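You operate a simulated robot arm through the tools that you are given. There is no shell and no other tool. Be economical: measure what you need, move in short steps, check, and stop when the job is done.

The job below is to be done with a simulated robot arm. You get a single attempt, and the scene is never put back.

Task
Fetch the silver disc from the long steel bench and set it on top of the teal carton there. Take the black notebook and put it on the mirror on the long steel bench. Put the 30 silver block from the upper shelf of the short bench on top of the brown sealed carton there and the 40 silver block on the panel of the lamp box. Take the round black cover and leave it on the orange tray. Put one of the thick discs from the open table on the upper shelf of the long bench. Do these in any order. Set down upright: thick disc.

Only the result counts: the job must be done as asked and must still hold three seconds after the hand-in. Knocking over, shifting, dropping, spilling or breaking anything else fails it. A push-on lid holds only when it is set on centred and level and pressed home; a screw cap is set on level and turned clockwise until tight.

Robot
A 7-joint arm with a two-finger parallel gripper on a trunk, on a base that drives. Base frame: it is fixed to the floor where the robot stands at the start and does not move with it; the origin is under the middle of the robot, x ahead of it, y to its left, z up. Units: mm, rad, N and s.
With the tool pointing down near the work surface it reaches from about 200 to 440 mm from the robot's upright axis, wherever it stands. Its first joint turns from -2.897 to 2.897 rad. Places, roughly: black notebook [0, -2750, 250]; mirror [750, 750, 1000]; orange tray (17x12x4 cm) [-2100, -500, 900]; panel of the lamp box (16x15 cm) [-220, -2660, 960]; round black cover (12x12x7 cm) [-2000, -2600, 900]; sealed carton [0, -2750, 500]; silver block [-250, -2750, 500]; silver disc [500, 0, 1000]; teal carton [500, 500, 1000]; thick disc [-1750, -2000, 1000]; upper shelf of the long bench [700, 700, 500]. Payload 1.57 kg.
Tool frame: the origin (TCP) lies between the finger pads and is the grasp point; the fingertips stand 30 mm ahead of it; z points along the fingers, y is the line along which they close. The gripper opens to 80 mm. The fingers are 17 mm wide and 12 mm thick; the gripper's body (40 by 82 mm) begins 80 mm behind the TCP.
Orientation is that of the tool frame in the base frame, as [roll, pitch, yaw] about the fixed x, y, z axes, in that order (R = Rz(yaw) Ry(pitch) Rx(roll)). With the fingers straight down and closing along the base's y, the tool's x points along the base's -x, its y along +y and its z along -z.

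Tools
- The arm moves only by the tool servo_tool. Its argument "targets" is a list that holds one entry, the list of rows, each a list of 7 numbers: the turn, a rotation vector about the base's x, y, z in rad, then the shift along the base's x, y, z in cm, then the opening in per cent of the stroke, from 0 (shut) to 100 (fully open). In form: [[[ax, ay, az, dx, dy, dz, gripper], ...]]. A call has 1 to 12 rows; each row is the pose to reach, as a shift and turn from the pose commanded when the call began. A row lasts 0.2 s, in which the tool goes at most 50 mm and 0.15 rad; a call with a longer step from one row to the next is refused whole, and so is a gripper value outside its range. A pose out of reach is approached as far as the arm can. The call stops where the force on the tool passes 40 N (or 10 N more than at its start, if that is more) or the arm is blocked; 0.2 s more then pass. The fingers move at their own pace (about 72 mm/s each) and stop on an object; they squeeze with about 38 N. The grip force told is the motor's: it shows also when the fingers shut on nothing. Time passes only in rows, and 0.2 s behind the last, so rows that repeat a pose let the fingers close. The reply holds the time, the measured pose of the TCP, the force on the tool along the base axes, the opening and the grip force, in the units named above and with some noise, with the torque about the TCP (base axes, N m) and any sound that the robot's microphone picked up.
- Cameras (640 x 400 px; columns grow to the right, rows downward): "scene" is now at [-10.8, 146.6, 1614.8]; the picture's right is [0.12, -0.99, 0.00], its down [-0.75, -0.09, -0.65] and it looks along [0.65, 0.08, -0.76] (base axes); focal length 253 px, centre (320, 200). "wrist" rides on the gripper at [72, -7, -122] in the tool frame; the picture's right is [0.09, 1.00, 0.00], its down [-0.84, 0.08, -0.54] and it looks along [-0.54, 0.05, 0.84] (tool axes); focal length 238 px, centre (320, 200). There is no depth. A picture from a camera that has moved, and an enlarged one, comes with that camera's place and axes in the base frame and with its lens. The place of the scene camera against the robot may be out by one fixed shift of up to 18 mm in any direction.
- get_image(camera): a new picture of that camera. The clock stands still meanwhile.
- lift_body(by): slides the trunk up (or, below 0, down) by that many mm; the arm and the scene camera ride with it, the base frame stays. It gives what a move gives, with no picture.
- roll_base(legs): drives the robot by 1 to 6 legs, each [ahead, left, turn to the left] in mm, mm and rad, along the robot's own axes; the way and the turn of a leg run together, so that a leg with both is an arc; at most 1500 mm and 3.142 rad a leg. The arm and the cameras ride along, it lands a little off, and it stops where it bumps. It gives what a move gives.
- pan_tilt(pan, tilt): turns the head with the scene camera to pan (to the left, within 1.501 rad either way) and tilt (down, from -0.506 to 1.204), counted from straight ahead of the robot. It gives what a move gives.
- enlarge(camera, box): a new picture of the part [left, top, right, bottom] of that camera's present view, enlarged. The clock stands still meanwhile.
- hand_in(): hands the job in; it is judged then, once.

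Go step by step. Nothing tells you exact positions but the pictures and the camera data: compare them with the known pose of the tool, close in by small moves and look again before you grip or let go. The budget is 186 turns and 148 pictures, counting those below and the enlarged ones. Unless the task says otherwise, let go and move clear before handing in.

The tools are called after "Emit:" as a command line: name --argument value ..., lists and objects as JSON in quotes. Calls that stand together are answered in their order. servo_tool: Moves the arm, as the interface text tells. Its arguments: {"type":"object","properties":{"targets":{"type":"array","items":{"type":"array","items":{"type":"array","items":{"type":"number"}}}}},"required":["targets"]} The other tools are called the same way: lift_body (by) slides the trunk up or down; roll_base (legs) drives the base; pan_tilt (pan, tilt) turns the head that bears the scene camera; get_image (camera) takes a picture; enlarge (camera, box) takes an enlarged picture of a part of a camera's view; hand_in () hands the job in.

At the start:

```text
time: 0.0
eef_pos: [326.7, 206.4, 1211.9]
tool_rot: [3.14, 0.0, 3.141]
force: [-0.5, 0.0, 0.2]
wrist_torque: [0.02, 0.01, -0.02]
finger_gap: 79.7
grasp_force: 0.1
trunk travel left (down, up): [-425.0, 55.0]
robot x, y, heading: [2.0, -2.1, 0.003]
head pan, tilt: [0.12, 0.859]
```

scene: 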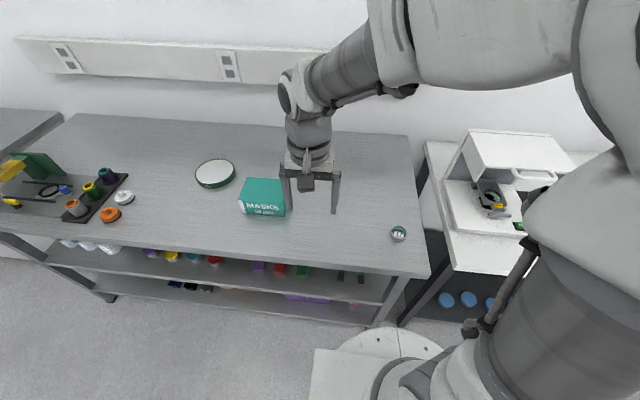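
wrist: 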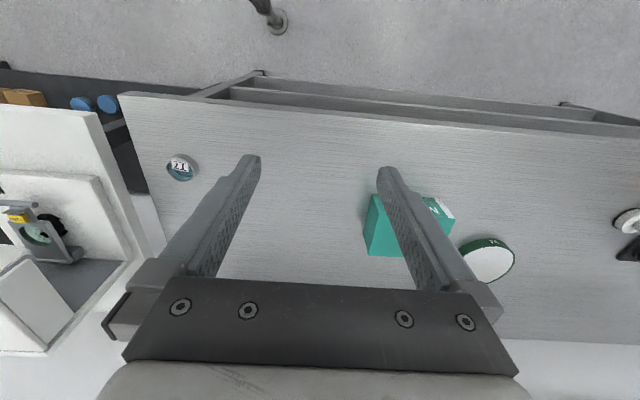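

I see the long bench ahead with a small silver round item at the right, the teal carton and the round mirror. I'll look at it more closely before moving.

Emit:
enlarge --camera "wrist" --box '[120, 120, 280, 220]'

Emit:
enlarge --camera "scene" --box '[0, 130, 320, 330]'

Emit:
enlarge --camera "wrist" --box '[340, 160, 540, 285]'

```text
4.00 times, centred on (200, 170) of wrist
camera zoom: at [254.6, 201.0, 1334.5], right [-0.09, 1.0, 0.0], down [0.84, 0.08, 0.54], along [0.54, 0.05, -0.84], focal length 953 px, centre (800, 320)
```

zoom: 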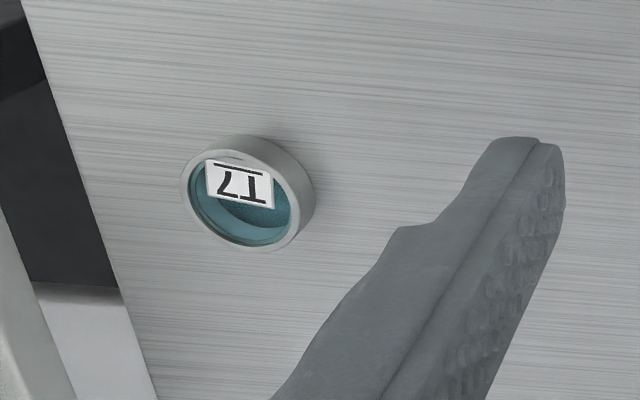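

```text
2.00 times, centred on (160, 230) of scene
camera zoom: at [-10.8, 146.6, 1614.8], right [0.12, -0.99, 0.0], down [-0.75, -0.09, -0.65], along [0.65, 0.08, -0.76], focal length 506 px, centre (640, 140)
```

zoom: 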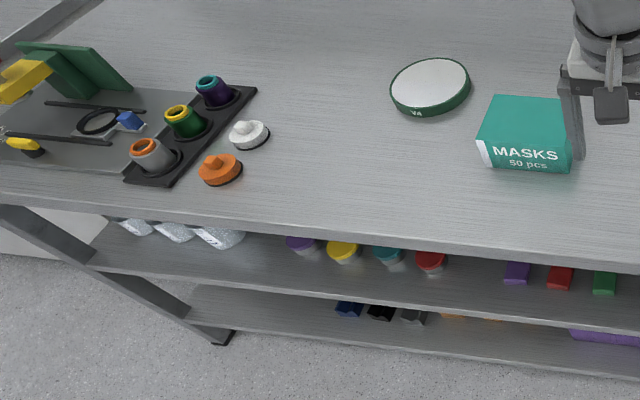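

```text
3.20 times, centred on (440, 222) of wrist
camera zoom: at [254.6, 201.0, 1334.5], right [-0.09, 1.0, 0.0], down [0.84, 0.08, 0.54], along [0.54, 0.05, -0.84], focal length 763 px, centre (-64, 128)
```

zoom: 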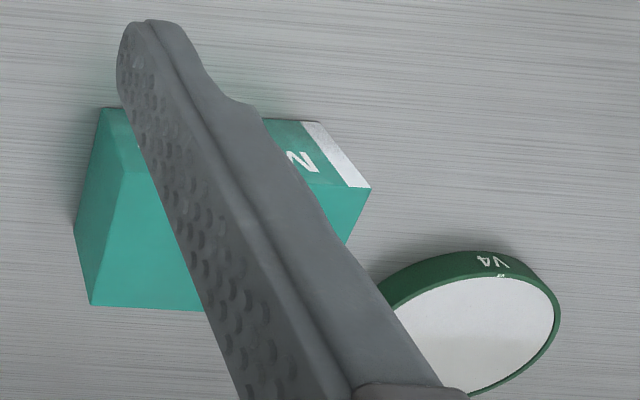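

The silver disc is around [478, -47, 920], slightly beyond the reach circle. I'll check the clearance between base and bench.

Emit:
pan_tilt --pan -0.3 --tilt 1.204

Emit:
get_image --camera "scene"

```text
time: 0.9
eef_pos: [326.3, 206.8, 1213.2]
tool_rot: [-3.142, 0.0, 3.141]
force: [-0.4, -0.1, 0.8]
wrist_torque: [0.0, -0.01, 0.02]
finger_gap: 80.0
grasp_force: 0.1
trunk travel left (down, up): [-425.0, 55.0]
robot x, y, heading: [-0.5, 1.8, 0.004]
head pan, tilt: [-0.3, 1.201]
```

```text
142 pictures are left
camera scene: at [-34.5, 120.8, 1591.8], right [-0.29, -0.96, 0.0], down [-0.89, 0.27, -0.36], along [0.35, -0.11, -0.93], focal length 253 px, centre (320, 200)
```

scene: 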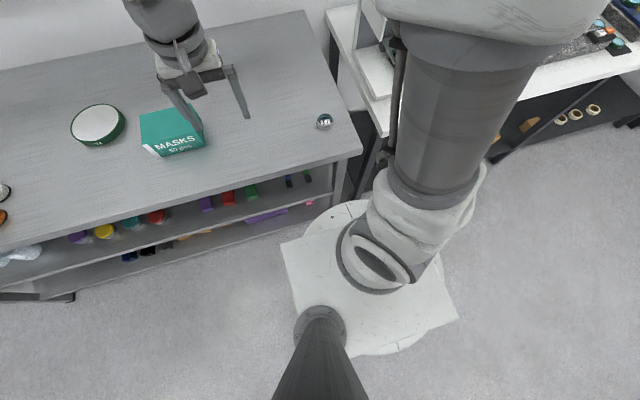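

The base is already near the bench, so I'll move over the disc at height first, then lower the trunk for better reach.

Emit:
servo_tool --targets '[[[0, 0, 0, 2.4, -4.2, 0, 100], [0, 0, 0, 4.8, -8.4, 0, 100], [0, 0, 0, 7.2, -12.6, 0, 100], [0, 0, 0, 9.6, -16.8, 0, 100], [0, 0, 0, 12, -21, 0, 100], [0, 0, 0, 14.5, -25.3, 0, 100], [0, 0, 0, 14.5, -25.3, 0, 100]]]'

Emit:
lift_body --by -180

Emit:
get_image --camera "wrist"

Emit:
get_image --camera "scene"

```text
time: 2.5
eef_pos: [471.7, -42.6, 1213.0]
tool_rot: [-3.141, 0.0, -3.14]
force: [-0.3, -0.1, -0.5]
wrist_torque: [0.03, -0.05, -0.02]
finger_gap: 80.0
grasp_force: 0.1
trunk travel left (down, up): [-425.0, 55.0]
robot x, y, heading: [-0.4, 1.0, -0.001]
head pan, tilt: [-0.3, 1.201]
```

```text
time: 4.5
eef_pos: [471.2, -42.6, 1034.7]
tool_rot: [3.141, 0.0, 3.141]
force: [0.2, 0.7, -0.7]
wrist_torque: [0.03, 0.0, 0.01]
finger_gap: 80.2
grasp_force: 0.1
trunk travel left (down, up): [-245.0, 235.0]
robot x, y, heading: [-0.3, 1.6, 0.001]
head pan, tilt: [-0.3, 1.201]
```

```text
141 pictures are left
camera wrist: at [400.2, -48.4, 1155.4], right [-0.09, 1.0, 0.0], down [0.84, 0.08, 0.54], along [0.54, 0.05, -0.84], focal length 238 px, centre (320, 200)
```

wrist: 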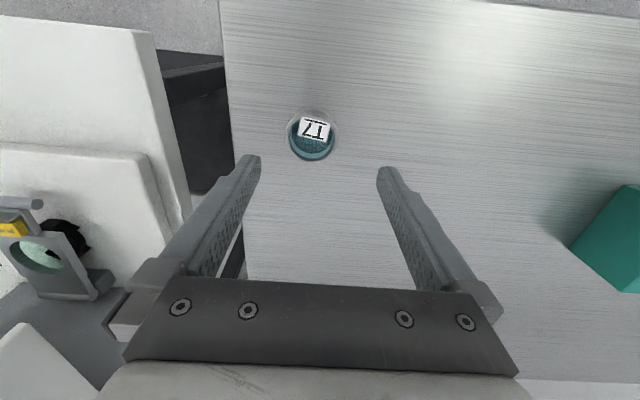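

```text
140 pictures are left
camera scene: at [-34.6, 120.8, 1411.8], right [-0.3, -0.96, 0.0], down [-0.89, 0.28, -0.36], along [0.35, -0.11, -0.93], focal length 253 px, centre (320, 200)
```

scene: 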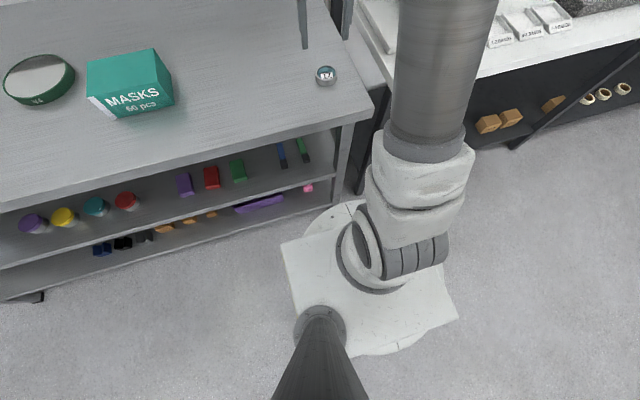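

The disc is at about [474, -50], nearly below the TCP. I'll descend partway and look.

Emit:
servo_tool --targets '[[[0, 0, 0, 0.2, -0.8, -4, 100], [0, 0, 0, 0.2, -0.8, -6.5, 100], [0, 0, 0, 0.2, -0.8, -6.5, 100]]]'

Emit:
enlarge --camera "wrist" --box '[200, 60, 440, 210]'

```text
time: 5.3
eef_pos: [472.2, -51.2, 968.2]
tool_rot: [3.142, 0.0, 3.139]
force: [-0.1, -0.2, -0.1]
wrist_torque: [-0.02, 0.02, -0.01]
finger_gap: 80.1
grasp_force: 0.0
trunk travel left (down, up): [-245.0, 235.0]
robot x, y, heading: [-2.4, 0.8, 0.002]
head pan, tilt: [-0.3, 1.201]
```

```text
2.67 times, centred on (320, 135) of wrist
camera zoom: at [401.5, -57.1, 1089.2], right [-0.09, 1.0, 0.0], down [0.84, 0.08, 0.54], along [0.54, 0.05, -0.84], focal length 636 px, centre (320, 373)
```

zoom: 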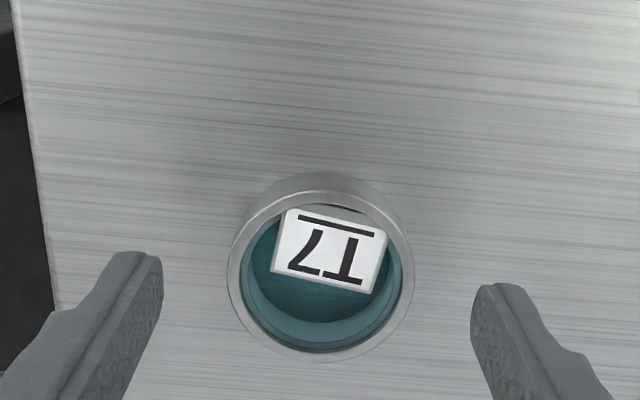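

The disc is centred between the fingers. Descending and closing lightly.

Emit:
servo_tool --targets '[[[0, 0, 0, 0.3, 0.1, -1.5, 100], [0, 0, 0, 0.3, 0.1, -3.1, 100], [0, 0, 0, 0.3, 0.1, -3.1, 100]]]'

Emit:
get_image --camera "wrist"

```text
time: 6.1
eef_pos: [477.5, -49.8, 938.2]
tool_rot: [-3.141, 0.0, -3.14]
force: [-0.3, -0.3, -0.9]
wrist_torque: [-0.02, 0.01, -0.04]
finger_gap: 79.9
grasp_force: 0.1
trunk travel left (down, up): [-245.0, 235.0]
robot x, y, heading: [-0.7, 2.4, -0.0]
head pan, tilt: [-0.3, 1.201]
```

```text
138 pictures are left
camera wrist: at [407.3, -55.8, 1059.1], right [-0.09, 1.0, 0.0], down [0.84, 0.08, 0.54], along [0.54, 0.05, -0.84], focal length 238 px, centre (320, 200)
```

wrist: 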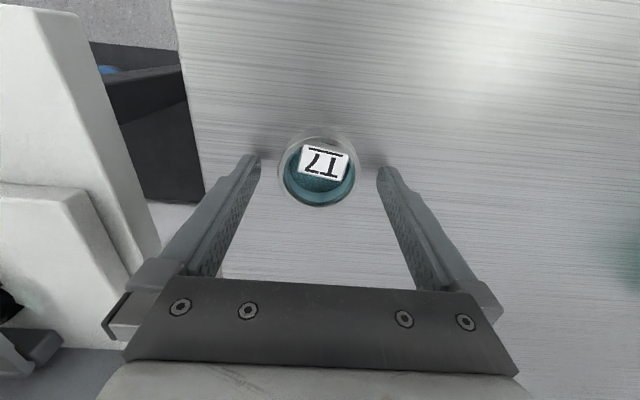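

Emit:
servo_tool --targets '[[[0, 0, 0, -0.2, 0, -0.3, 100], [0, 0, 0, -0.2, 0, -0.3, 50], [0, 0, 0, -0.2, 0, -0.3, 20], [0, 0, 0, -0.2, 0, -0.3, 20], [0, 0, 0, -0.2, 0, -0.3, 20]]]'

Emit:
get_image --camera "wrist"

```text
time: 7.3
eef_pos: [475.2, -49.1, 934.8]
tool_rot: [3.14, 0.0, -3.14]
force: [-0.5, 0.0, 1.0]
wrist_torque: [-0.05, 0.01, 0.04]
finger_gap: 54.3
grasp_force: 37.9
trunk travel left (down, up): [-245.0, 235.0]
robot x, y, heading: [2.7, -0.3, 0.003]
head pan, tilt: [-0.3, 1.201]
```

```text
137 pictures are left
camera wrist: at [404.2, -55.7, 1056.1], right [-0.09, 1.0, 0.0], down [0.84, 0.08, 0.54], along [0.54, 0.05, -0.84], focal length 238 px, centre (320, 200)
```

wrist: 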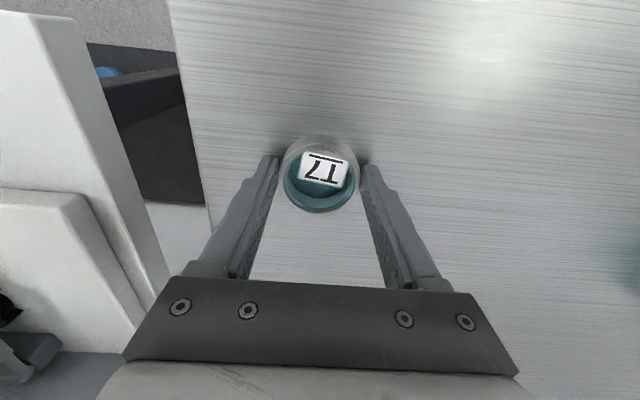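

Gripped at 54 mm. Lifting and strafing left toward the carton.

Emit:
servo_tool --targets '[[[0, 0, 0, 0, 0, 4, 20], [0, 0, 0, 0, 0, 8, 20], [0, 0, 0, -2, 0, 12, 20], [0, 0, 0, -6, 0, 14.5, 20], [0, 0, 0, -9, 0, 14.5, 20]]]'

Emit:
roll_base --legs '[[0, 420, 0]]'

Emit:
get_image --camera "wrist"

Emit:
get_image --camera "scene"

```text
time: 8.5
eef_pos: [385.6, -46.7, 1080.9]
tool_rot: [-3.14, 0.0, -3.141]
force: [0.1, 0.0, -0.2]
wrist_torque: [-0.04, 0.0, 0.02]
finger_gap: 16.2
grasp_force: 0.1
trunk travel left (down, up): [-245.0, 235.0]
robot x, y, heading: [-0.6, 3.1, 0.0]
head pan, tilt: [-0.3, 1.201]
```

```text
time: 12.2
eef_pos: [383.0, 387.7, 1081.8]
tool_rot: [-3.14, 0.0, -3.128]
force: [-0.4, -0.1, -0.2]
wrist_torque: [0.01, -0.01, 0.01]
finger_gap: 16.2
grasp_force: 0.0
trunk travel left (down, up): [-245.0, 235.0]
robot x, y, heading: [-1.0, 431.7, 0.009]
head pan, tilt: [-0.3, 1.201]
```

```text
136 pictures are left
camera wrist: at [311.8, 381.4, 1202.8], right [-0.11, 0.99, 0.0], down [0.84, 0.09, 0.54], along [0.54, 0.06, -0.84], focal length 238 px, centre (320, 200)
```

wrist: 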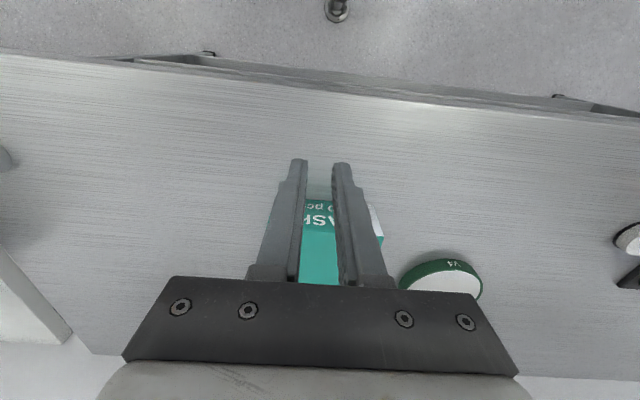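

```text
135 pictures are left
camera scene: at [-39.6, 550.1, 1411.8], right [-0.28, -0.96, 0.0], down [-0.89, 0.26, -0.36], along [0.35, -0.1, -0.93], focal length 253 px, centre (320, 200)
```

scene: 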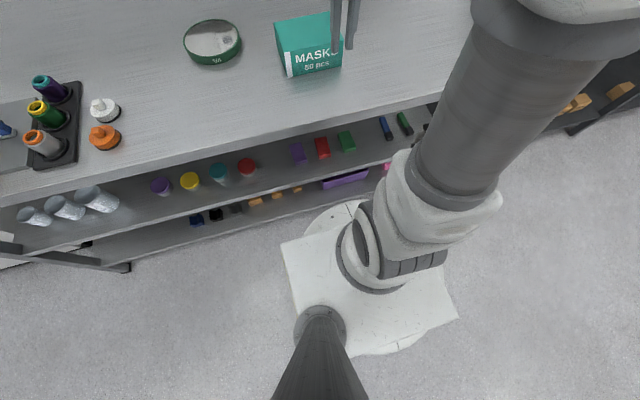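

The disc slipped out of the grip; I'll drive back and look for it.

Emit:
roll_base --legs '[[0, -425, 0]]'

Emit:
servo_tool --targets '[[[0, 0, 0, 3, 0, 0, 100], [0, 0, 0, 6, 0, 0, 100], [0, 0, 0, 6, 0, 0, 100]]]'

Emit:
get_image --camera "wrist"

```text
time: 16.1
eef_pos: [394.1, -44.5, 1081.8]
tool_rot: [3.141, 0.001, -3.112]
force: [-0.2, -0.1, -0.9]
wrist_torque: [-0.03, 0.01, -0.03]
finger_gap: 16.1
grasp_force: 0.0
trunk travel left (down, up): [-245.0, 235.0]
robot x, y, heading: [4.9, -10.8, 0.031]
head pan, tilt: [-0.3, 1.201]
```

```text
time: 16.9
eef_pos: [453.2, -46.3, 1081.5]
tool_rot: [-3.141, 0.001, -3.111]
force: [0.1, -0.4, -0.8]
wrist_torque: [0.0, 0.03, 0.01]
finger_gap: 80.0
grasp_force: 0.0
trunk travel left (down, up): [-245.0, 235.0]
robot x, y, heading: [9.4, -12.9, 0.03]
head pan, tilt: [-0.3, 1.201]
```

```text
134 pictures are left
camera wrist: at [382.9, -54.7, 1203.4], right [-0.12, 0.99, 0.0], down [0.83, 0.1, 0.54], along [0.54, 0.07, -0.84], focal length 238 px, centre (320, 200)
```

wrist: 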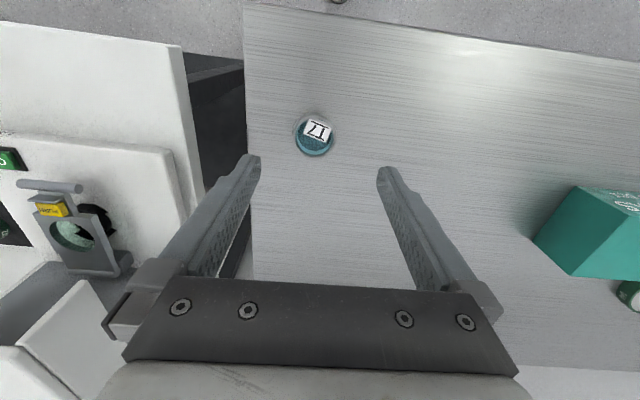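

The disc stands unmoved at about [472, -50]. I'll descend to feel the table, grip lower and harder, and lift gently.

Emit:
servo_tool --targets '[[[0, 0, 0, 1.0, -0.3, -4.5, 100], [0, 0, 0, 2.0, -0.4, -9, 100], [0, 0, 0, 2.1, -0.4, -13.5, 100], [0, 0, 0, 2.1, -0.4, -14.6, 100], [0, 0, 0, 2.1, -0.4, -14.9, 100], [0, 0, 0, 2.1, -0.4, -15.2, 100], [0, 0, 0, 2.1, -0.4, -15.5, 100], [0, 0, 0, 2.1, -0.4, -15.8, 100]]]'

Emit:
enlarge --camera "wrist" --box '[200, 80, 440, 230]'

```text
time: 18.6
eef_pos: [474.1, -48.1, 929.7]
tool_rot: [-3.141, 0.007, -3.111]
force: [-10.1, 1.1, 20.6]
wrist_torque: [-0.15, 0.47, -0.17]
finger_gap: 80.2
grasp_force: 0.0
trunk travel left (down, up): [-245.0, 235.0]
robot x, y, heading: [5.2, -9.8, 0.03]
head pan, tilt: [-0.3, 1.201]
stopped in row 8: the force on the tool passed its limit at 45 N (the readings are from after the stop); the commanded pose is now the measured one
```

```text
2.67 times, centred on (320, 155) of wrist
camera zoom: at [403.1, -56.2, 1050.9], right [-0.12, 0.99, 0.0], down [0.83, 0.1, 0.55], along [0.54, 0.07, -0.84], focal length 636 px, centre (320, 320)
```

zoom: 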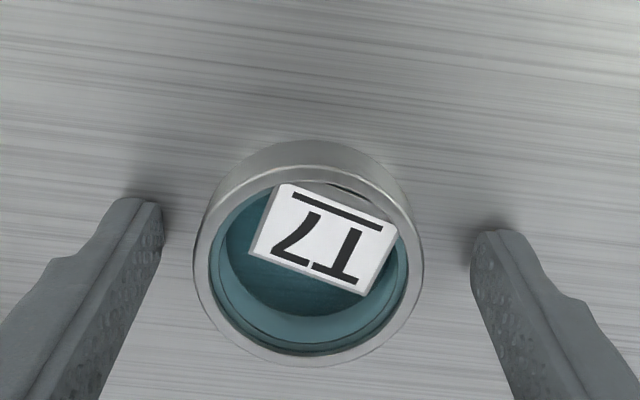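

Emit:
servo_tool --targets '[[[0, 0, 0, 0.1, -0.1, 0.1, 100], [0, 0, 0, 0.1, -0.1, 0.1, 40], [0, 0, 0, 0.1, -0.1, 0.1, 0], [0, 0, 0, 0.1, -0.1, 0.1, 0], [0, 0, 0, 0.1, -0.1, 0.1, 0], [0, 0, 0, 0.1, -0.1, 0.3, 0], [0, 0, 0, 0.1, -0.1, 0.6, 0], [0, 0, 0, 0.1, -0.1, 1.0, 0], [0, 0, 0, 0.1, -0.1, 1.5, 0]]]'

Emit:
enlarge --camera "wrist" --box '[200, 80, 440, 230]'

```text
time: 20.6
eef_pos: [478.0, -48.8, 943.0]
tool_rot: [3.14, 0.005, -3.113]
force: [1.0, -0.9, -0.6]
wrist_torque: [-0.02, 0.0, 0.0]
finger_gap: 54.4
grasp_force: 37.6
trunk travel left (down, up): [-245.0, 235.0]
robot x, y, heading: [4.8, -5.0, 0.031]
head pan, tilt: [-0.3, 1.201]
```

```text
2.67 times, centred on (320, 155) of wrist
camera zoom: at [406.9, -57.4, 1064.7], right [-0.12, 0.99, 0.0], down [0.83, 0.1, 0.55], along [0.54, 0.07, -0.84], focal length 636 px, centre (320, 320)
```

zoom: 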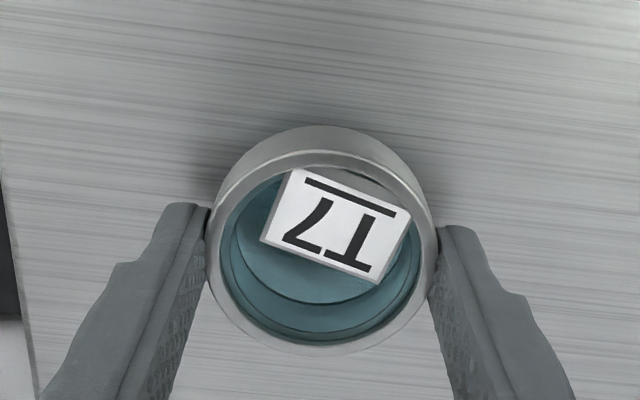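

It seems to be held now; lifting further and checking.

Emit:
servo_tool --targets '[[[0, 0, 0, 0, 0, 1, 0], [0, 0, 0, 0, 0, 2, 0], [0, 0, 0, 0, 0, 3.5, 0], [0, 0, 0, -1, 0, 5.5, 0], [0, 0, 0, -2, 0, 8, 0], [0, 0, 0, -3, 0, 10.5, 0], [0, 0, 0, -5, 0, 13, 0], [0, 0, 0, -7, 0, 14, 0]]]'

Emit:
get_image --camera "wrist"

```text
time: 22.4
eef_pos: [408.9, -51.0, 1082.6]
tool_rot: [3.141, 0.006, -3.112]
force: [1.1, 0.8, -1.0]
wrist_torque: [0.01, 0.0, 0.01]
finger_gap: 54.4
grasp_force: 38.1
trunk travel left (down, up): [-245.0, 235.0]
robot x, y, heading: [6.7, -11.3, 0.024]
head pan, tilt: [-0.3, 1.201]
```

```text
131 pictures are left
camera wrist: at [337.1, -59.8, 1204.6], right [-0.12, 0.99, 0.0], down [0.83, 0.1, 0.55], along [0.54, 0.07, -0.84], focal length 238 px, centre (320, 200)
```

wrist: 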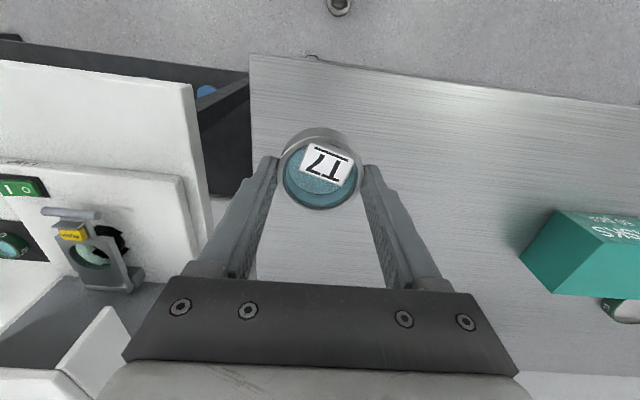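

The disc is held. Strafing left to the carton.

Emit:
roll_base --legs '[[0, 340, -0.025]]'

Emit:
get_image --camera "wrist"

Emit:
pan_tilt --pan 0 --tilt 0.9

Emit:
get_image --camera "scene"

```text
time: 25.5
eef_pos: [403.0, 276.1, 1083.4]
tool_rot: [-3.141, 0.006, -3.139]
force: [0.9, -0.1, -1.1]
wrist_torque: [-0.02, -0.06, -0.03]
finger_gap: 54.6
grasp_force: 38.4
trunk travel left (down, up): [-245.0, 235.0]
robot x, y, heading: [4.7, 328.5, 0.002]
head pan, tilt: [-0.3, 1.201]
```

```text
130 pictures are left
camera wrist: at [330.3, 269.7, 1204.3], right [-0.1, 1.0, 0.0], down [0.83, 0.08, 0.55], along [0.54, 0.05, -0.84], focal length 238 px, centre (320, 200)
```

wrist: 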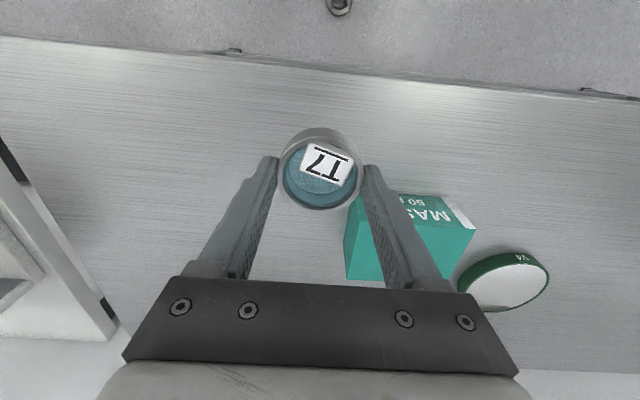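

```text
time: 26.3
eef_pos: [402.0, 274.9, 1082.9]
tool_rot: [-3.14, 0.008, -3.138]
force: [0.3, -0.6, -1.5]
wrist_torque: [0.02, -0.02, -0.03]
finger_gap: 54.4
grasp_force: 37.8
trunk travel left (down, up): [-245.0, 235.0]
robot x, y, heading: [-0.6, 328.1, 0.002]
head pan, tilt: [0.0, 0.901]
```

```text
129 pictures are left
camera scene: at [-12.2, 465.6, 1431.5], right [0.0, -1.0, 0.0], down [-0.78, 0.0, -0.62], along [0.62, 0.0, -0.78], focal length 253 px, centre (320, 200)
```

scene: 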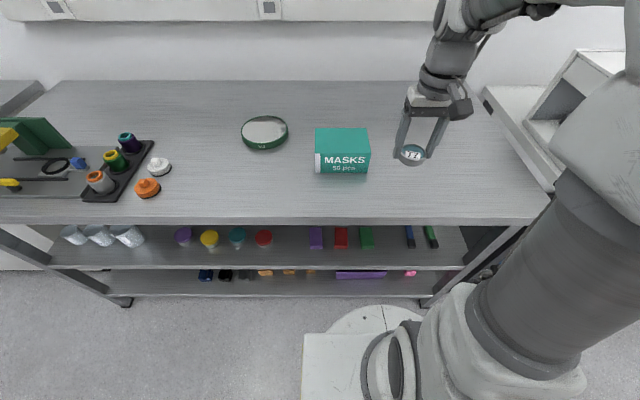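

The carton seems centred near [548, 412] with its top at about 973. Moving above it at current height.

Emit:
servo_tool --targets '[[[0, 0, 0, 3, 3, 0, 0], [0, 0, 0, 6, 6, 0, 0], [0, 0, 0, 9, 9, 0, 0], [0, 0, 0, 12, 12, 0, 0], [0, 0, 0, 14, 13.7, 0, 0], [0, 0, 0, 14, 13.7, 0, 0]]]'

Emit:
get_image --camera "wrist"

Emit:
enlarge --camera "scene" --box '[240, 60, 480, 210]'

```text
time: 27.7
eef_pos: [542.1, 414.7, 1086.3]
tool_rot: [3.14, 0.005, -3.138]
force: [-0.2, 0.1, -0.1]
wrist_torque: [0.01, 0.04, 0.02]
finger_gap: 54.5
grasp_force: 37.9
trunk travel left (down, up): [-245.0, 235.0]
robot x, y, heading: [-0.7, 329.7, 0.002]
head pan, tilt: [0.0, 0.901]
```

```text
128 pictures are left
camera wrist: at [470.3, 407.2, 1205.9], right [-0.1, 1.0, 0.0], down [0.83, 0.08, 0.55], along [0.54, 0.05, -0.84], focal length 238 px, centre (320, 200)
```

wrist: 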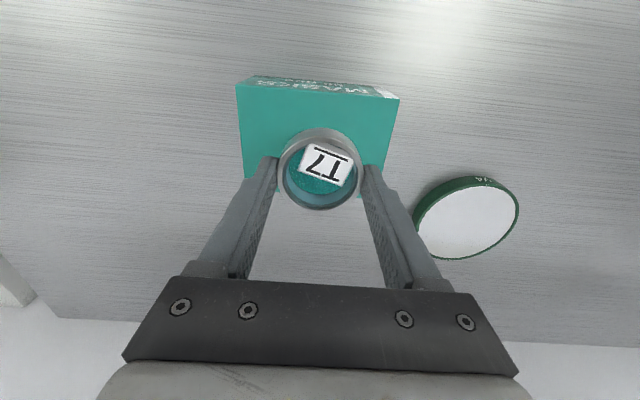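

```text
2.67 times, centred on (360, 135) of scene
camera zoom: at [-12.1, 465.7, 1431.6], right [0.0, -1.0, 0.0], down [-0.78, 0.0, -0.62], along [0.62, 0.0, -0.78], focal length 675 px, centre (213, 373)
```

zoom: 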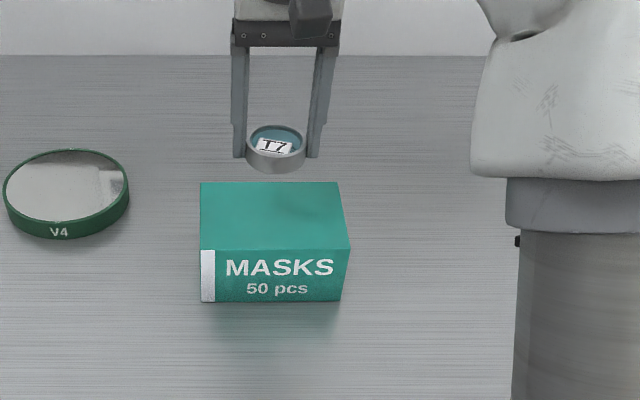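

Carton top spans about x 504–602, y 336–483. I'll centre and lower to contact.

Emit:
servo_tool --targets '[[[0, 0, 0, 1.1, -0.5, -3, 0], [0, 0, 0, 1.1, -0.5, -5.5, 0], [0, 0, 0, 1.1, -0.5, -7, 0], [0, 0, 0, 1.1, -0.5, -7.5, 0], [0, 0, 0, 1.1, -0.5, -7.5, 0]]]'

Emit:
get_image --camera "wrist"

Emit:
enlarge --camera "scene" --box '[240, 60, 480, 210]'

```text
time: 28.9
eef_pos: [552.4, 409.7, 1008.2]
tool_rot: [-3.141, 0.007, -3.139]
force: [-0.4, 0.1, -1.2]
wrist_torque: [-0.04, -0.05, 0.0]
finger_gap: 54.4
grasp_force: 37.7
trunk travel left (down, up): [-245.0, 235.0]
robot x, y, heading: [1.3, 328.5, 0.007]
head pan, tilt: [0.0, 0.901]
```

```text
126 pictures are left
camera wrist: at [480.5, 402.8, 1129.8], right [-0.1, 1.0, 0.0], down [0.83, 0.08, 0.55], along [0.54, 0.05, -0.84], focal length 238 px, centre (320, 200)
```

wrist: 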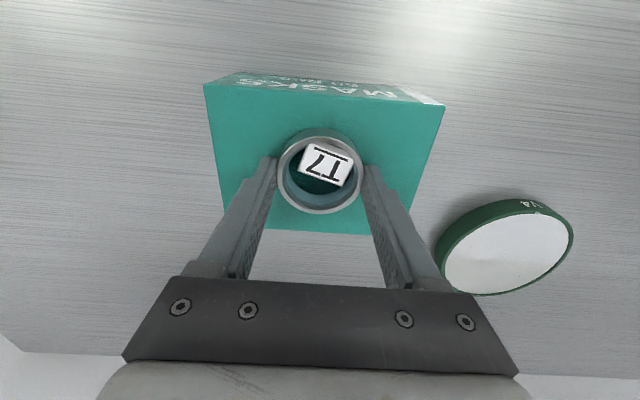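

```text
2.67 times, centred on (360, 135) of scene
camera zoom: at [-12.2, 465.7, 1431.6], right [0.0, -1.0, 0.0], down [-0.78, 0.0, -0.62], along [0.62, 0.0, -0.78], focal length 675 px, centre (213, 373)
```

zoom: 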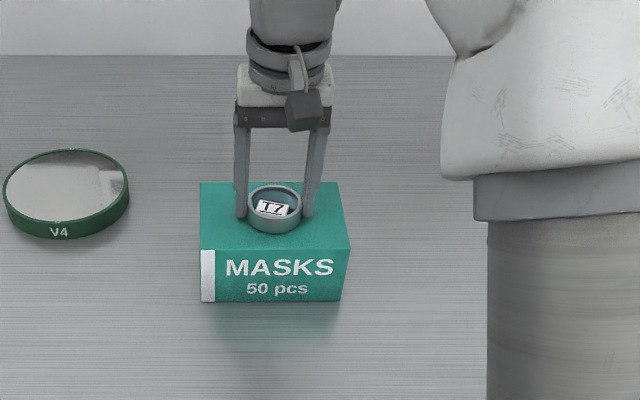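

Emit:
servo_tool --targets '[[[0, 0, 0, 0, 0, -0.15, 0], [0, 0, 0, 0, 0, -0.3, 0], [0, 0, 0, 0, 0, -0.3, 0]]]'

Emit:
servo_tool --targets '[[[0, 0, 0, 0, 0, -0.1, 0], [0, 0, 0, 0, 0, -0.2, 0], [0, 0, 0, 0, 0, -0.2, 0]]]'

```text
time: 29.7
eef_pos: [553.3, 408.7, 1004.4]
tool_rot: [-3.141, 0.006, -3.138]
force: [0.0, 0.2, -1.1]
wrist_torque: [0.02, -0.01, 0.0]
finger_gap: 54.5
grasp_force: 37.9
trunk travel left (down, up): [-245.0, 235.0]
robot x, y, heading: [-0.2, 327.7, -0.0]
head pan, tilt: [0.0, 0.901]
```

```text
time: 30.5
eef_pos: [552.9, 407.7, 1004.5]
tool_rot: [-3.14, 0.009, -3.138]
force: [-0.9, 0.1, 12.2]
wrist_torque: [-0.06, 0.11, 0.01]
finger_gap: 54.5
grasp_force: 37.9
trunk travel left (down, up): [-245.0, 235.0]
robot x, y, heading: [1.1, 325.2, 0.002]
head pan, tilt: [0.0, 0.901]
```

Contact at 12 N: the disc sits on the carton. Opening and lifting clear.

Emit:
servo_tool --targets '[[[0, 0, 0, 0, 0, 0.1, 0], [0, 0, 0, 0, 0, 0.1, 75], [0, 0, 0, 0, 0, 0.1, 85], [0, 0, 0, 0, 0, 0.1, 85], [0, 0, 0, 0, 0, 2, 85], [0, 0, 0, 0, 0, 6, 85], [0, 0, 0, -3, 0, 9.5, 85], [0, 0, 0, -7, 0, 11, 85]]]'

Emit:
get_image --camera "wrist"

Emit:
pan_tilt --pan 0 --tilt 1.0

Emit:
get_image --camera "scene"

```text
time: 32.3
eef_pos: [482.1, 407.1, 1109.0]
tool_rot: [3.141, 0.005, -3.139]
force: [0.4, -1.0, 0.1]
wrist_torque: [0.02, -0.01, 0.01]
finger_gap: 68.2
grasp_force: 0.0
trunk travel left (down, up): [-245.0, 235.0]
robot x, y, heading: [1.5, 330.4, 0.006]
head pan, tilt: [0.0, 0.901]
```

```text
124 pictures are left
camera wrist: at [409.1, 401.3, 1230.1], right [-0.1, 1.0, 0.0], down [0.83, 0.08, 0.55], along [0.54, 0.05, -0.84], focal length 238 px, centre (320, 200)
```

wrist: 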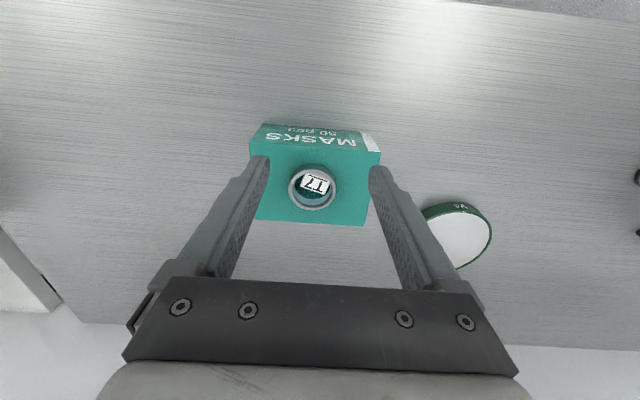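

```text
time: 33.0
eef_pos: [481.9, 407.6, 1107.8]
tool_rot: [3.141, 0.006, -3.138]
force: [-0.4, -0.5, -0.4]
wrist_torque: [-0.01, 0.0, 0.0]
finger_gap: 67.7
grasp_force: 0.0
trunk travel left (down, up): [-245.0, 235.0]
robot x, y, heading: [-3.4, 324.5, 0.005]
head pan, tilt: [0.0, 1.0]
```

```text
123 pictures are left
camera scene: at [-18.1, 465.6, 1424.4], right [0.0, -1.0, 0.0], down [-0.84, 0.0, -0.54], along [0.54, 0.0, -0.84], focal length 253 px, centre (320, 200)
```

scene: 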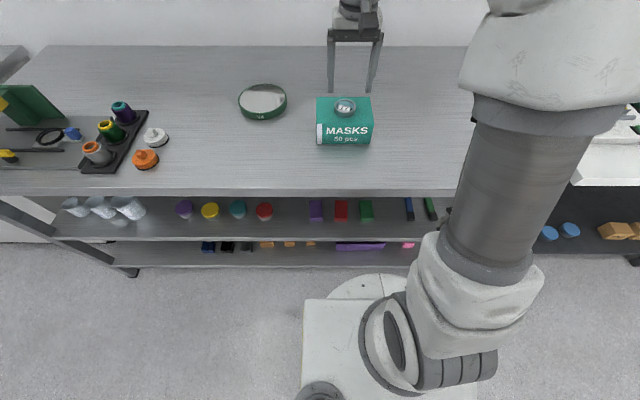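

The disc is on the carton. I'll back off, retract the arm, and survey the rest of the room.

Emit:
servo_tool --targets '[[[0, 0, 0, -4, -3, 2, 85], [0, 0, 0, -8, -6, 2, 85], [0, 0, 0, -12, -9, 2, 85], [0, 0, 0, -16, -10, 2, 85]]]'

Emit:
roll_base --legs '[[-500, 0, 0], [0, 0, -1.57]]'

Emit:
pan_tilt --pan 0 --tilt 0.35

Emit:
get_image --camera "scene"

Emit:
pan_tilt --pan -1.2 --tilt 0.35

Emit:
get_image --camera "scene"

```text
refused: row 1 steps farther than a row can; nothing moved
```

```text
time: 41.8
eef_pos: [-402.9, -150.8, 1109.1]
tool_rot: [3.141, 0.006, 1.609]
force: [0.6, -0.6, -0.3]
wrist_torque: [-0.01, 0.0, -0.02]
finger_gap: 68.1
grasp_force: 0.1
trunk travel left (down, up): [-245.0, 235.0]
robot x, y, heading: [-499.2, 323.0, -1.534]
head pan, tilt: [0.0, 1.0]
```

```text
time: 42.8
eef_pos: [-401.8, -150.9, 1109.6]
tool_rot: [3.141, 0.004, 1.612]
force: [-1.0, -0.3, 0.9]
wrist_torque: [0.01, 0.01, 0.02]
finger_gap: 67.9
grasp_force: 0.0
trunk travel left (down, up): [-245.0, 235.0]
robot x, y, heading: [-500.1, 323.9, -1.531]
head pan, tilt: [0.0, 0.351]
```

```text
122 pictures are left
camera scene: at [-366.7, 316.6, 1479.1], right [-1.0, -0.04, 0.0], down [-0.01, 0.34, -0.94], along [0.04, -0.94, -0.34], focal length 253 px, centre (320, 200)
```

scene: 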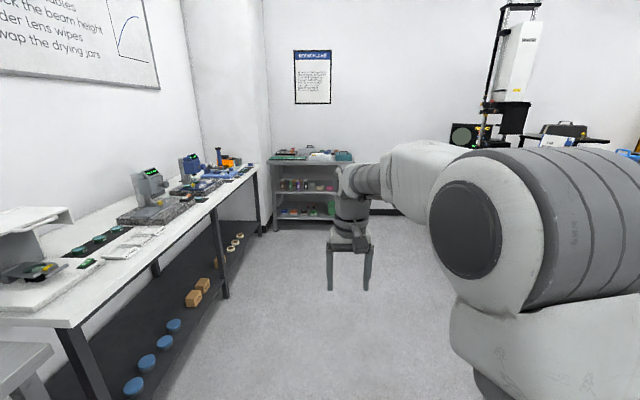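

```text
time: 44.2
eef_pos: [-400.9, -149.4, 1108.3]
tool_rot: [3.141, 0.003, 1.61]
force: [-0.1, 0.6, -0.2]
wrist_torque: [0.0, -0.02, 0.01]
finger_gap: 68.3
grasp_force: 0.0
trunk travel left (down, up): [-245.0, 235.0]
robot x, y, heading: [-501.3, 323.2, -1.525]
head pan, tilt: [-1.201, 0.351]
```

```text
121 pictures are left
camera scene: at [-455.8, 372.5, 1479.1], right [-0.4, 0.92, 0.0], down [0.32, 0.14, -0.94], along [-0.86, -0.37, -0.34], focal length 253 px, centre (320, 200)
```

scene: 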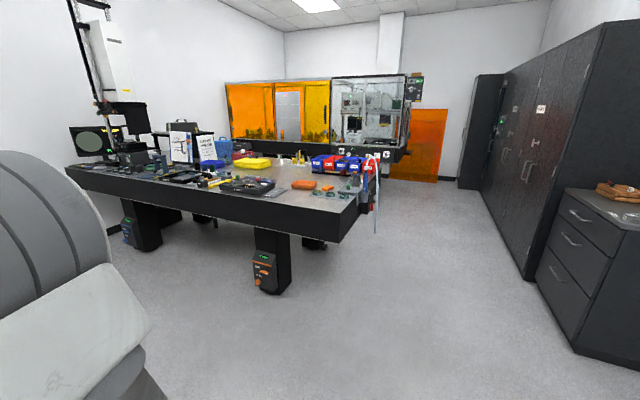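

The short bench is ahead at the far wall and the open table is to the right. Zooming both.

Emit:
enlarge --camera "scene" --box '[60, 120, 400, 320]'

Emit:
pan_tilt --pan 0.1 --tilt 0.3

Emit:
enlarge --camera "scene" --box '[240, 120, 400, 220]'

```text
1.88 times, centred on (230, 220) of scene
camera zoom: at [-455.8, 372.5, 1479.1], right [-0.4, 0.92, 0.0], down [0.32, 0.14, -0.94], along [-0.86, -0.37, -0.34], focal length 476 px, centre (489, 162)
```

zoom: 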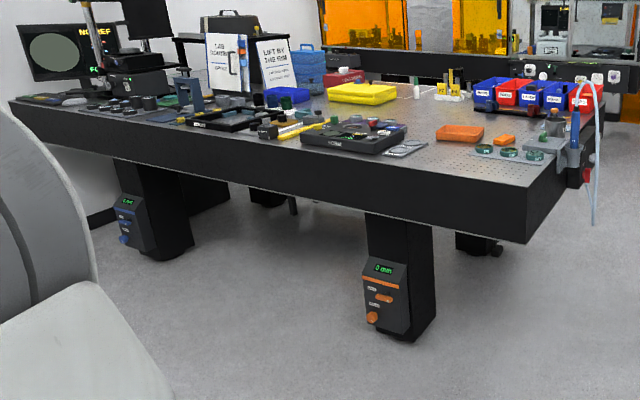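

```text
time: 45.6
eef_pos: [-402.7, -150.4, 1108.8]
tool_rot: [-3.141, 0.005, 1.61]
force: [0.1, 0.0, 0.0]
wrist_torque: [0.03, 0.03, 0.02]
finger_gap: 68.0
grasp_force: 0.0
trunk travel left (down, up): [-245.0, 235.0]
robot x, y, heading: [-497.6, 328.2, -1.529]
head pan, tilt: [0.099, 0.3]
```

```text
4.00 times, centred on (320, 170) of scene
camera zoom: at [-357.5, 317.2, 1483.9], right [-0.99, -0.14, 0.0], down [-0.04, 0.29, -0.96], along [0.13, -0.95, -0.3], focal length 1012 px, centre (320, 320)
```

zoom: 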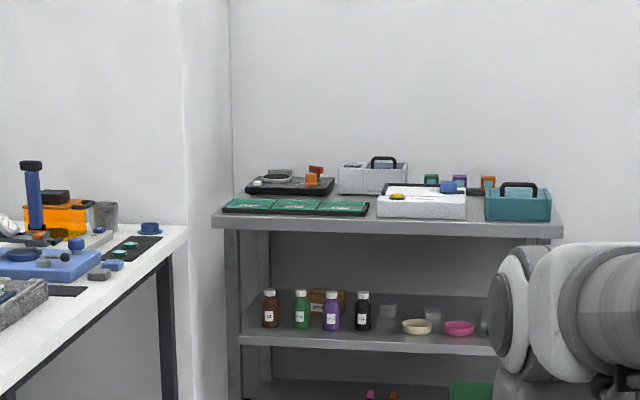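

Driving down to about 700 mm in front of the short bench.

Emit:
roll_base --legs '[[1000, 130, 0], [1000, 130, -0.04]]'

Emit:
pan_tilt --pan 0 --tilt 0.6

Emit:
get_image --camera "scene"

Emit:
get_image --camera "wrist"

```text
time: 59.0
eef_pos: [-39.3, -2148.2, 1108.7]
tool_rot: [-3.141, 0.004, 1.599]
force: [-1.7, 0.2, 0.3]
wrist_torque: [-0.03, 0.01, 0.01]
finger_gap: 68.0
grasp_force: 0.1
trunk travel left (down, up): [-245.0, 235.0]
robot x, y, heading: [-127.7, -1671.5, -1.541]
head pan, tilt: [0.099, 0.3]
```

```text
time: 59.9
eef_pos: [-39.0, -2148.4, 1109.5]
tool_rot: [-3.141, 0.006, 1.599]
force: [-0.3, -0.3, -0.2]
wrist_torque: [0.0, -0.01, 0.05]
finger_gap: 68.1
grasp_force: 0.0
trunk travel left (down, up): [-245.0, 235.0]
robot x, y, heading: [-130.2, -1671.9, -1.546]
head pan, tilt: [0.0, 0.6]
```

```text
118 pictures are left
camera scene: at [3.1, -1676.4, 1456.4], right [-1.0, -0.03, 0.0], down [-0.02, 0.56, -0.83], along [0.02, -0.83, -0.56], focal length 253 px, centre (320, 200)
```

scene: 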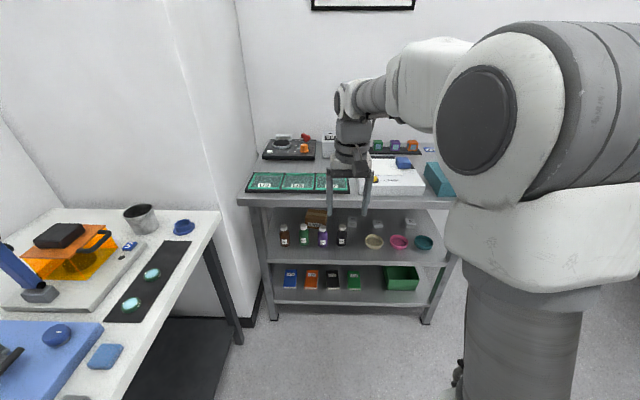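

```text
117 pictures are left
camera wrist: at [-46.8, -2074.6, 1230.1], right [0.99, 0.12, 0.0], down [0.1, -0.83, 0.55], along [0.06, -0.54, -0.84], focal length 238 px, centre (320, 200)
```

wrist: 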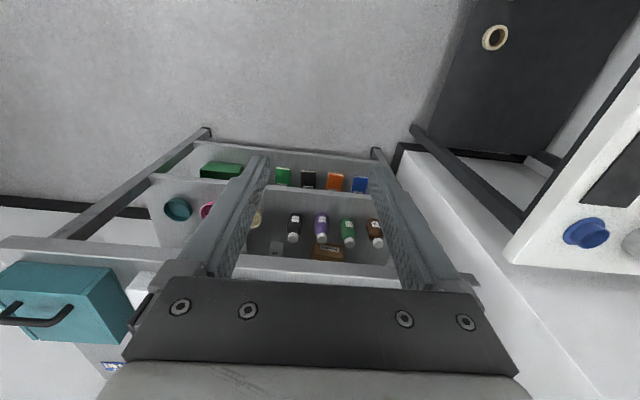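

I can see the shelves: bottles, a brown carton and silver blocks on the upper shelf, notebooks on the lower one. Zooming in.

Emit:
enlarge --camera "scene" --box '[240, 130, 480, 280]'

Emit:
enlarge --camera "scene" --box '[260, 200, 452, 320]'

```text
2.67 times, centred on (360, 205) of scene
camera zoom: at [3.1, -1676.4, 1456.4], right [-1.0, -0.03, 0.0], down [-0.02, 0.56, -0.83], along [0.02, -0.83, -0.56], focal length 675 px, centre (213, 187)
```

zoom: 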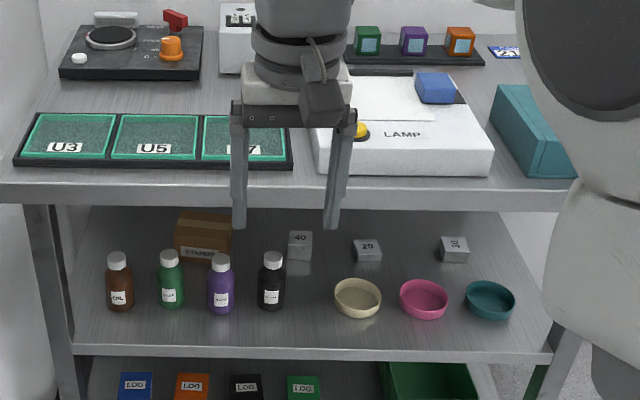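

```text
3.33 times, centred on (356, 260) of scene
camera zoom: at [3.1, -1676.4, 1456.4], right [-1.0, -0.03, 0.0], down [-0.02, 0.56, -0.83], along [0.02, -0.83, -0.56], focal length 843 px, centre (200, 0)
```

zoom: 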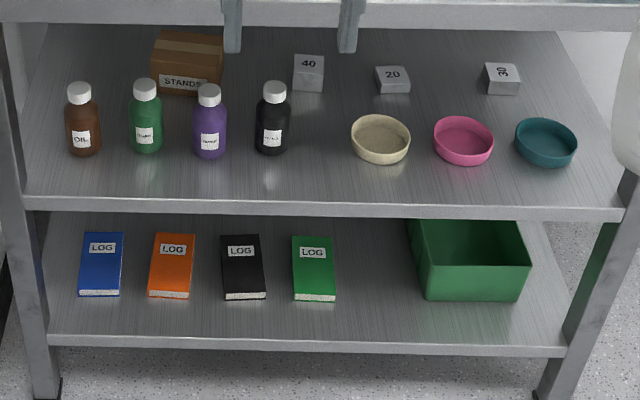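

Estimates: upper shelf z≈560, lower ≈240, blocks at y≈-2740 behind dishes and bottles, notebook ≈[-44,-2622]. I'll lower the trunk fully and turn the gripper half a turn so the wrist camera is on top when the tool pitches forward into the shelf.

Emit:
lift_body --by -240

Emit:
servo_tool --targets '[[[0, 0, 0.14, 0, 1, 0, 85], [0, 0, 0.28, 0, 2, 0, 85], [0, 0, 0.42, 0, 3, 0, 85], [0, 0, 0.56, 0, 4, 0, 85], [0, 0, 0.7, 0, 5, 0, 85], [0, 0, 0.84, 0, 6, 0, 85], [0, 0, 0.98, 0, 7, 0, 85], [0, 0, 1.12, 0, 8, 0, 85], [0, 0, 1.26, 0, 9, 0, 85], [0, 0, 1.4, 0, 10, 0, 85], [0, 0, 1.54, 0, 10, 0, 85]]]'

Emit:
servo_tool --targets '[[[0, 0, 0.14, 0, 0, 0, 85], [0, 0, 0.28, 0, 0, 0, 85], [0, 0, 0.42, 0, 0, 0, 85], [0, 0, 0.56, 0, 0, 0, 85], [0, 0, 0.7, 0, 0, 0, 85], [0, 0, 0.84, 0, 0, 0, 85], [0, 0, 0.98, 0, 0, 0, 85], [0, 0, 1.12, 0, 0, 0, 85], [0, 0, 1.26, 0, 0, 0, 85], [0, 0, 1.4, 0, 0, 0, 85], [0, 0, 1.54, 0, 0, 0, 85]]]'

Emit:
get_image --camera "scene"

```text
time: 62.4
eef_pos: [-38.5, -2148.4, 869.4]
tool_rot: [-3.141, 0.007, 1.6]
force: [0.0, 0.0, 0.2]
wrist_torque: [-0.02, 0.01, -0.01]
finger_gap: 68.0
grasp_force: 0.0
trunk travel left (down, up): [-5.0, 475.0]
robot x, y, heading: [-130.5, -1667.4, -1.544]
head pan, tilt: [0.0, 0.6]
```

```text
time: 64.8
eef_pos: [-39.6, -2046.5, 868.7]
tool_rot: [3.141, 0.007, -3.141]
force: [-0.8, -0.4, -0.9]
wrist_torque: [0.02, 0.0, 0.0]
finger_gap: 67.9
grasp_force: 0.0
trunk travel left (down, up): [-5.0, 475.0]
robot x, y, heading: [-129.0, -1670.5, -1.545]
head pan, tilt: [0.0, 0.6]
```

```text
time: 67.2
eef_pos: [-40.6, -2047.9, 868.5]
tool_rot: [-3.141, 0.005, -1.602]
force: [0.6, 0.6, 0.0]
wrist_torque: [0.01, 0.03, 0.0]
finger_gap: 67.7
grasp_force: 0.0
trunk travel left (down, up): [-5.0, 475.0]
robot x, y, heading: [-128.2, -1669.4, -1.542]
head pan, tilt: [0.0, 0.6]
```

```text
114 pictures are left
camera scene: at [3.1, -1676.4, 1216.4], right [-1.0, -0.03, 0.0], down [-0.02, 0.56, -0.83], along [0.02, -0.82, -0.56], focal length 253 px, centre (320, 200)
```

scene: 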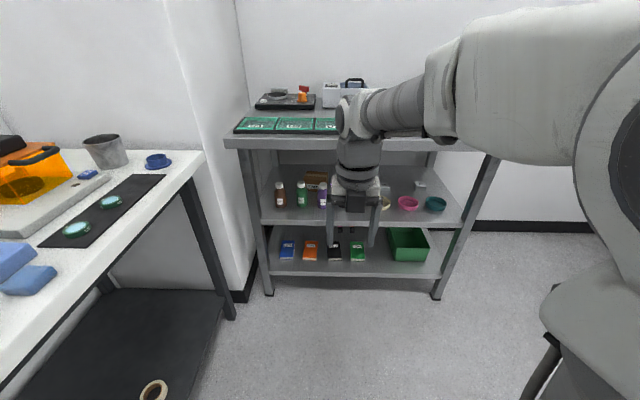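

Pitching the tool 45° forward and moving it in front of the shelf opening.

Emit:
servo_tool --targets '[[[-0.13, 0, 0, -1.65, -2.8, -2.5, 100], [-0.26, 0, 0, -3.3, -5.6, -5, 100], [-0.39, 0, 0, -5, -8.4, -7.5, 100], [-0.52, 0, 0, -6.6, -11.2, -10, 100], [-0.65, 0, 0, -8.2, -14, -12.5, 100], [-0.785, 0, 0, -10, -17, -15, 100], [-0.785, 0, 0, -10, -17, -15, 100]]]'

Emit:
get_image --camera "wrist"

Emit:
get_image --camera "scene"

```text
time: 68.8
eef_pos: [-138.9, -2218.3, 719.7]
tool_rot: [-3.108, -0.779, -1.62]
force: [-0.6, 0.2, -0.1]
wrist_torque: [-0.02, 0.01, -0.02]
finger_gap: 79.8
grasp_force: 0.1
trunk travel left (down, up): [-5.0, 475.0]
robot x, y, heading: [-129.0, -1669.8, -1.547]
head pan, tilt: [0.0, 0.6]
```

```text
113 pictures are left
camera wrist: at [-133.9, -2183.4, 855.1], right [-1.0, -0.04, 0.04], down [-0.05, 0.98, -0.2], along [-0.03, -0.21, -0.98], focal length 238 px, centre (320, 200)
```

wrist: 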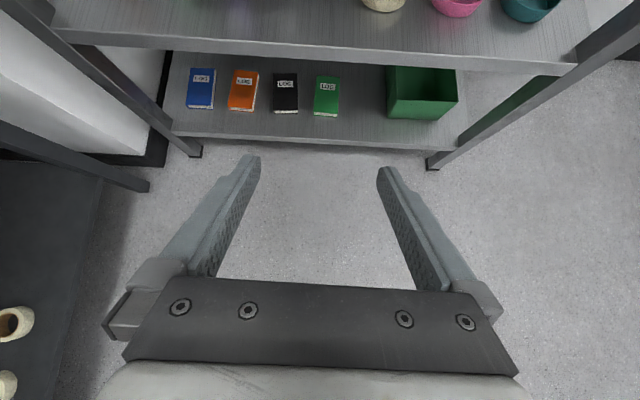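

```text
112 pictures are left
camera scene: at [3.1, -1676.3, 1216.4], right [-1.0, -0.03, 0.0], down [-0.02, 0.56, -0.83], along [0.02, -0.82, -0.56], focal length 253 px, centre (320, 200)
```

scene: 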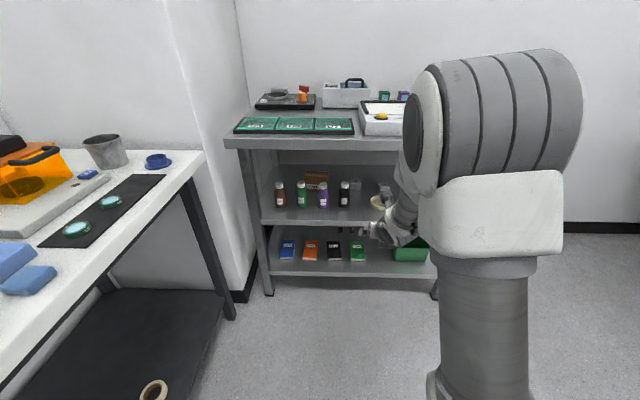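

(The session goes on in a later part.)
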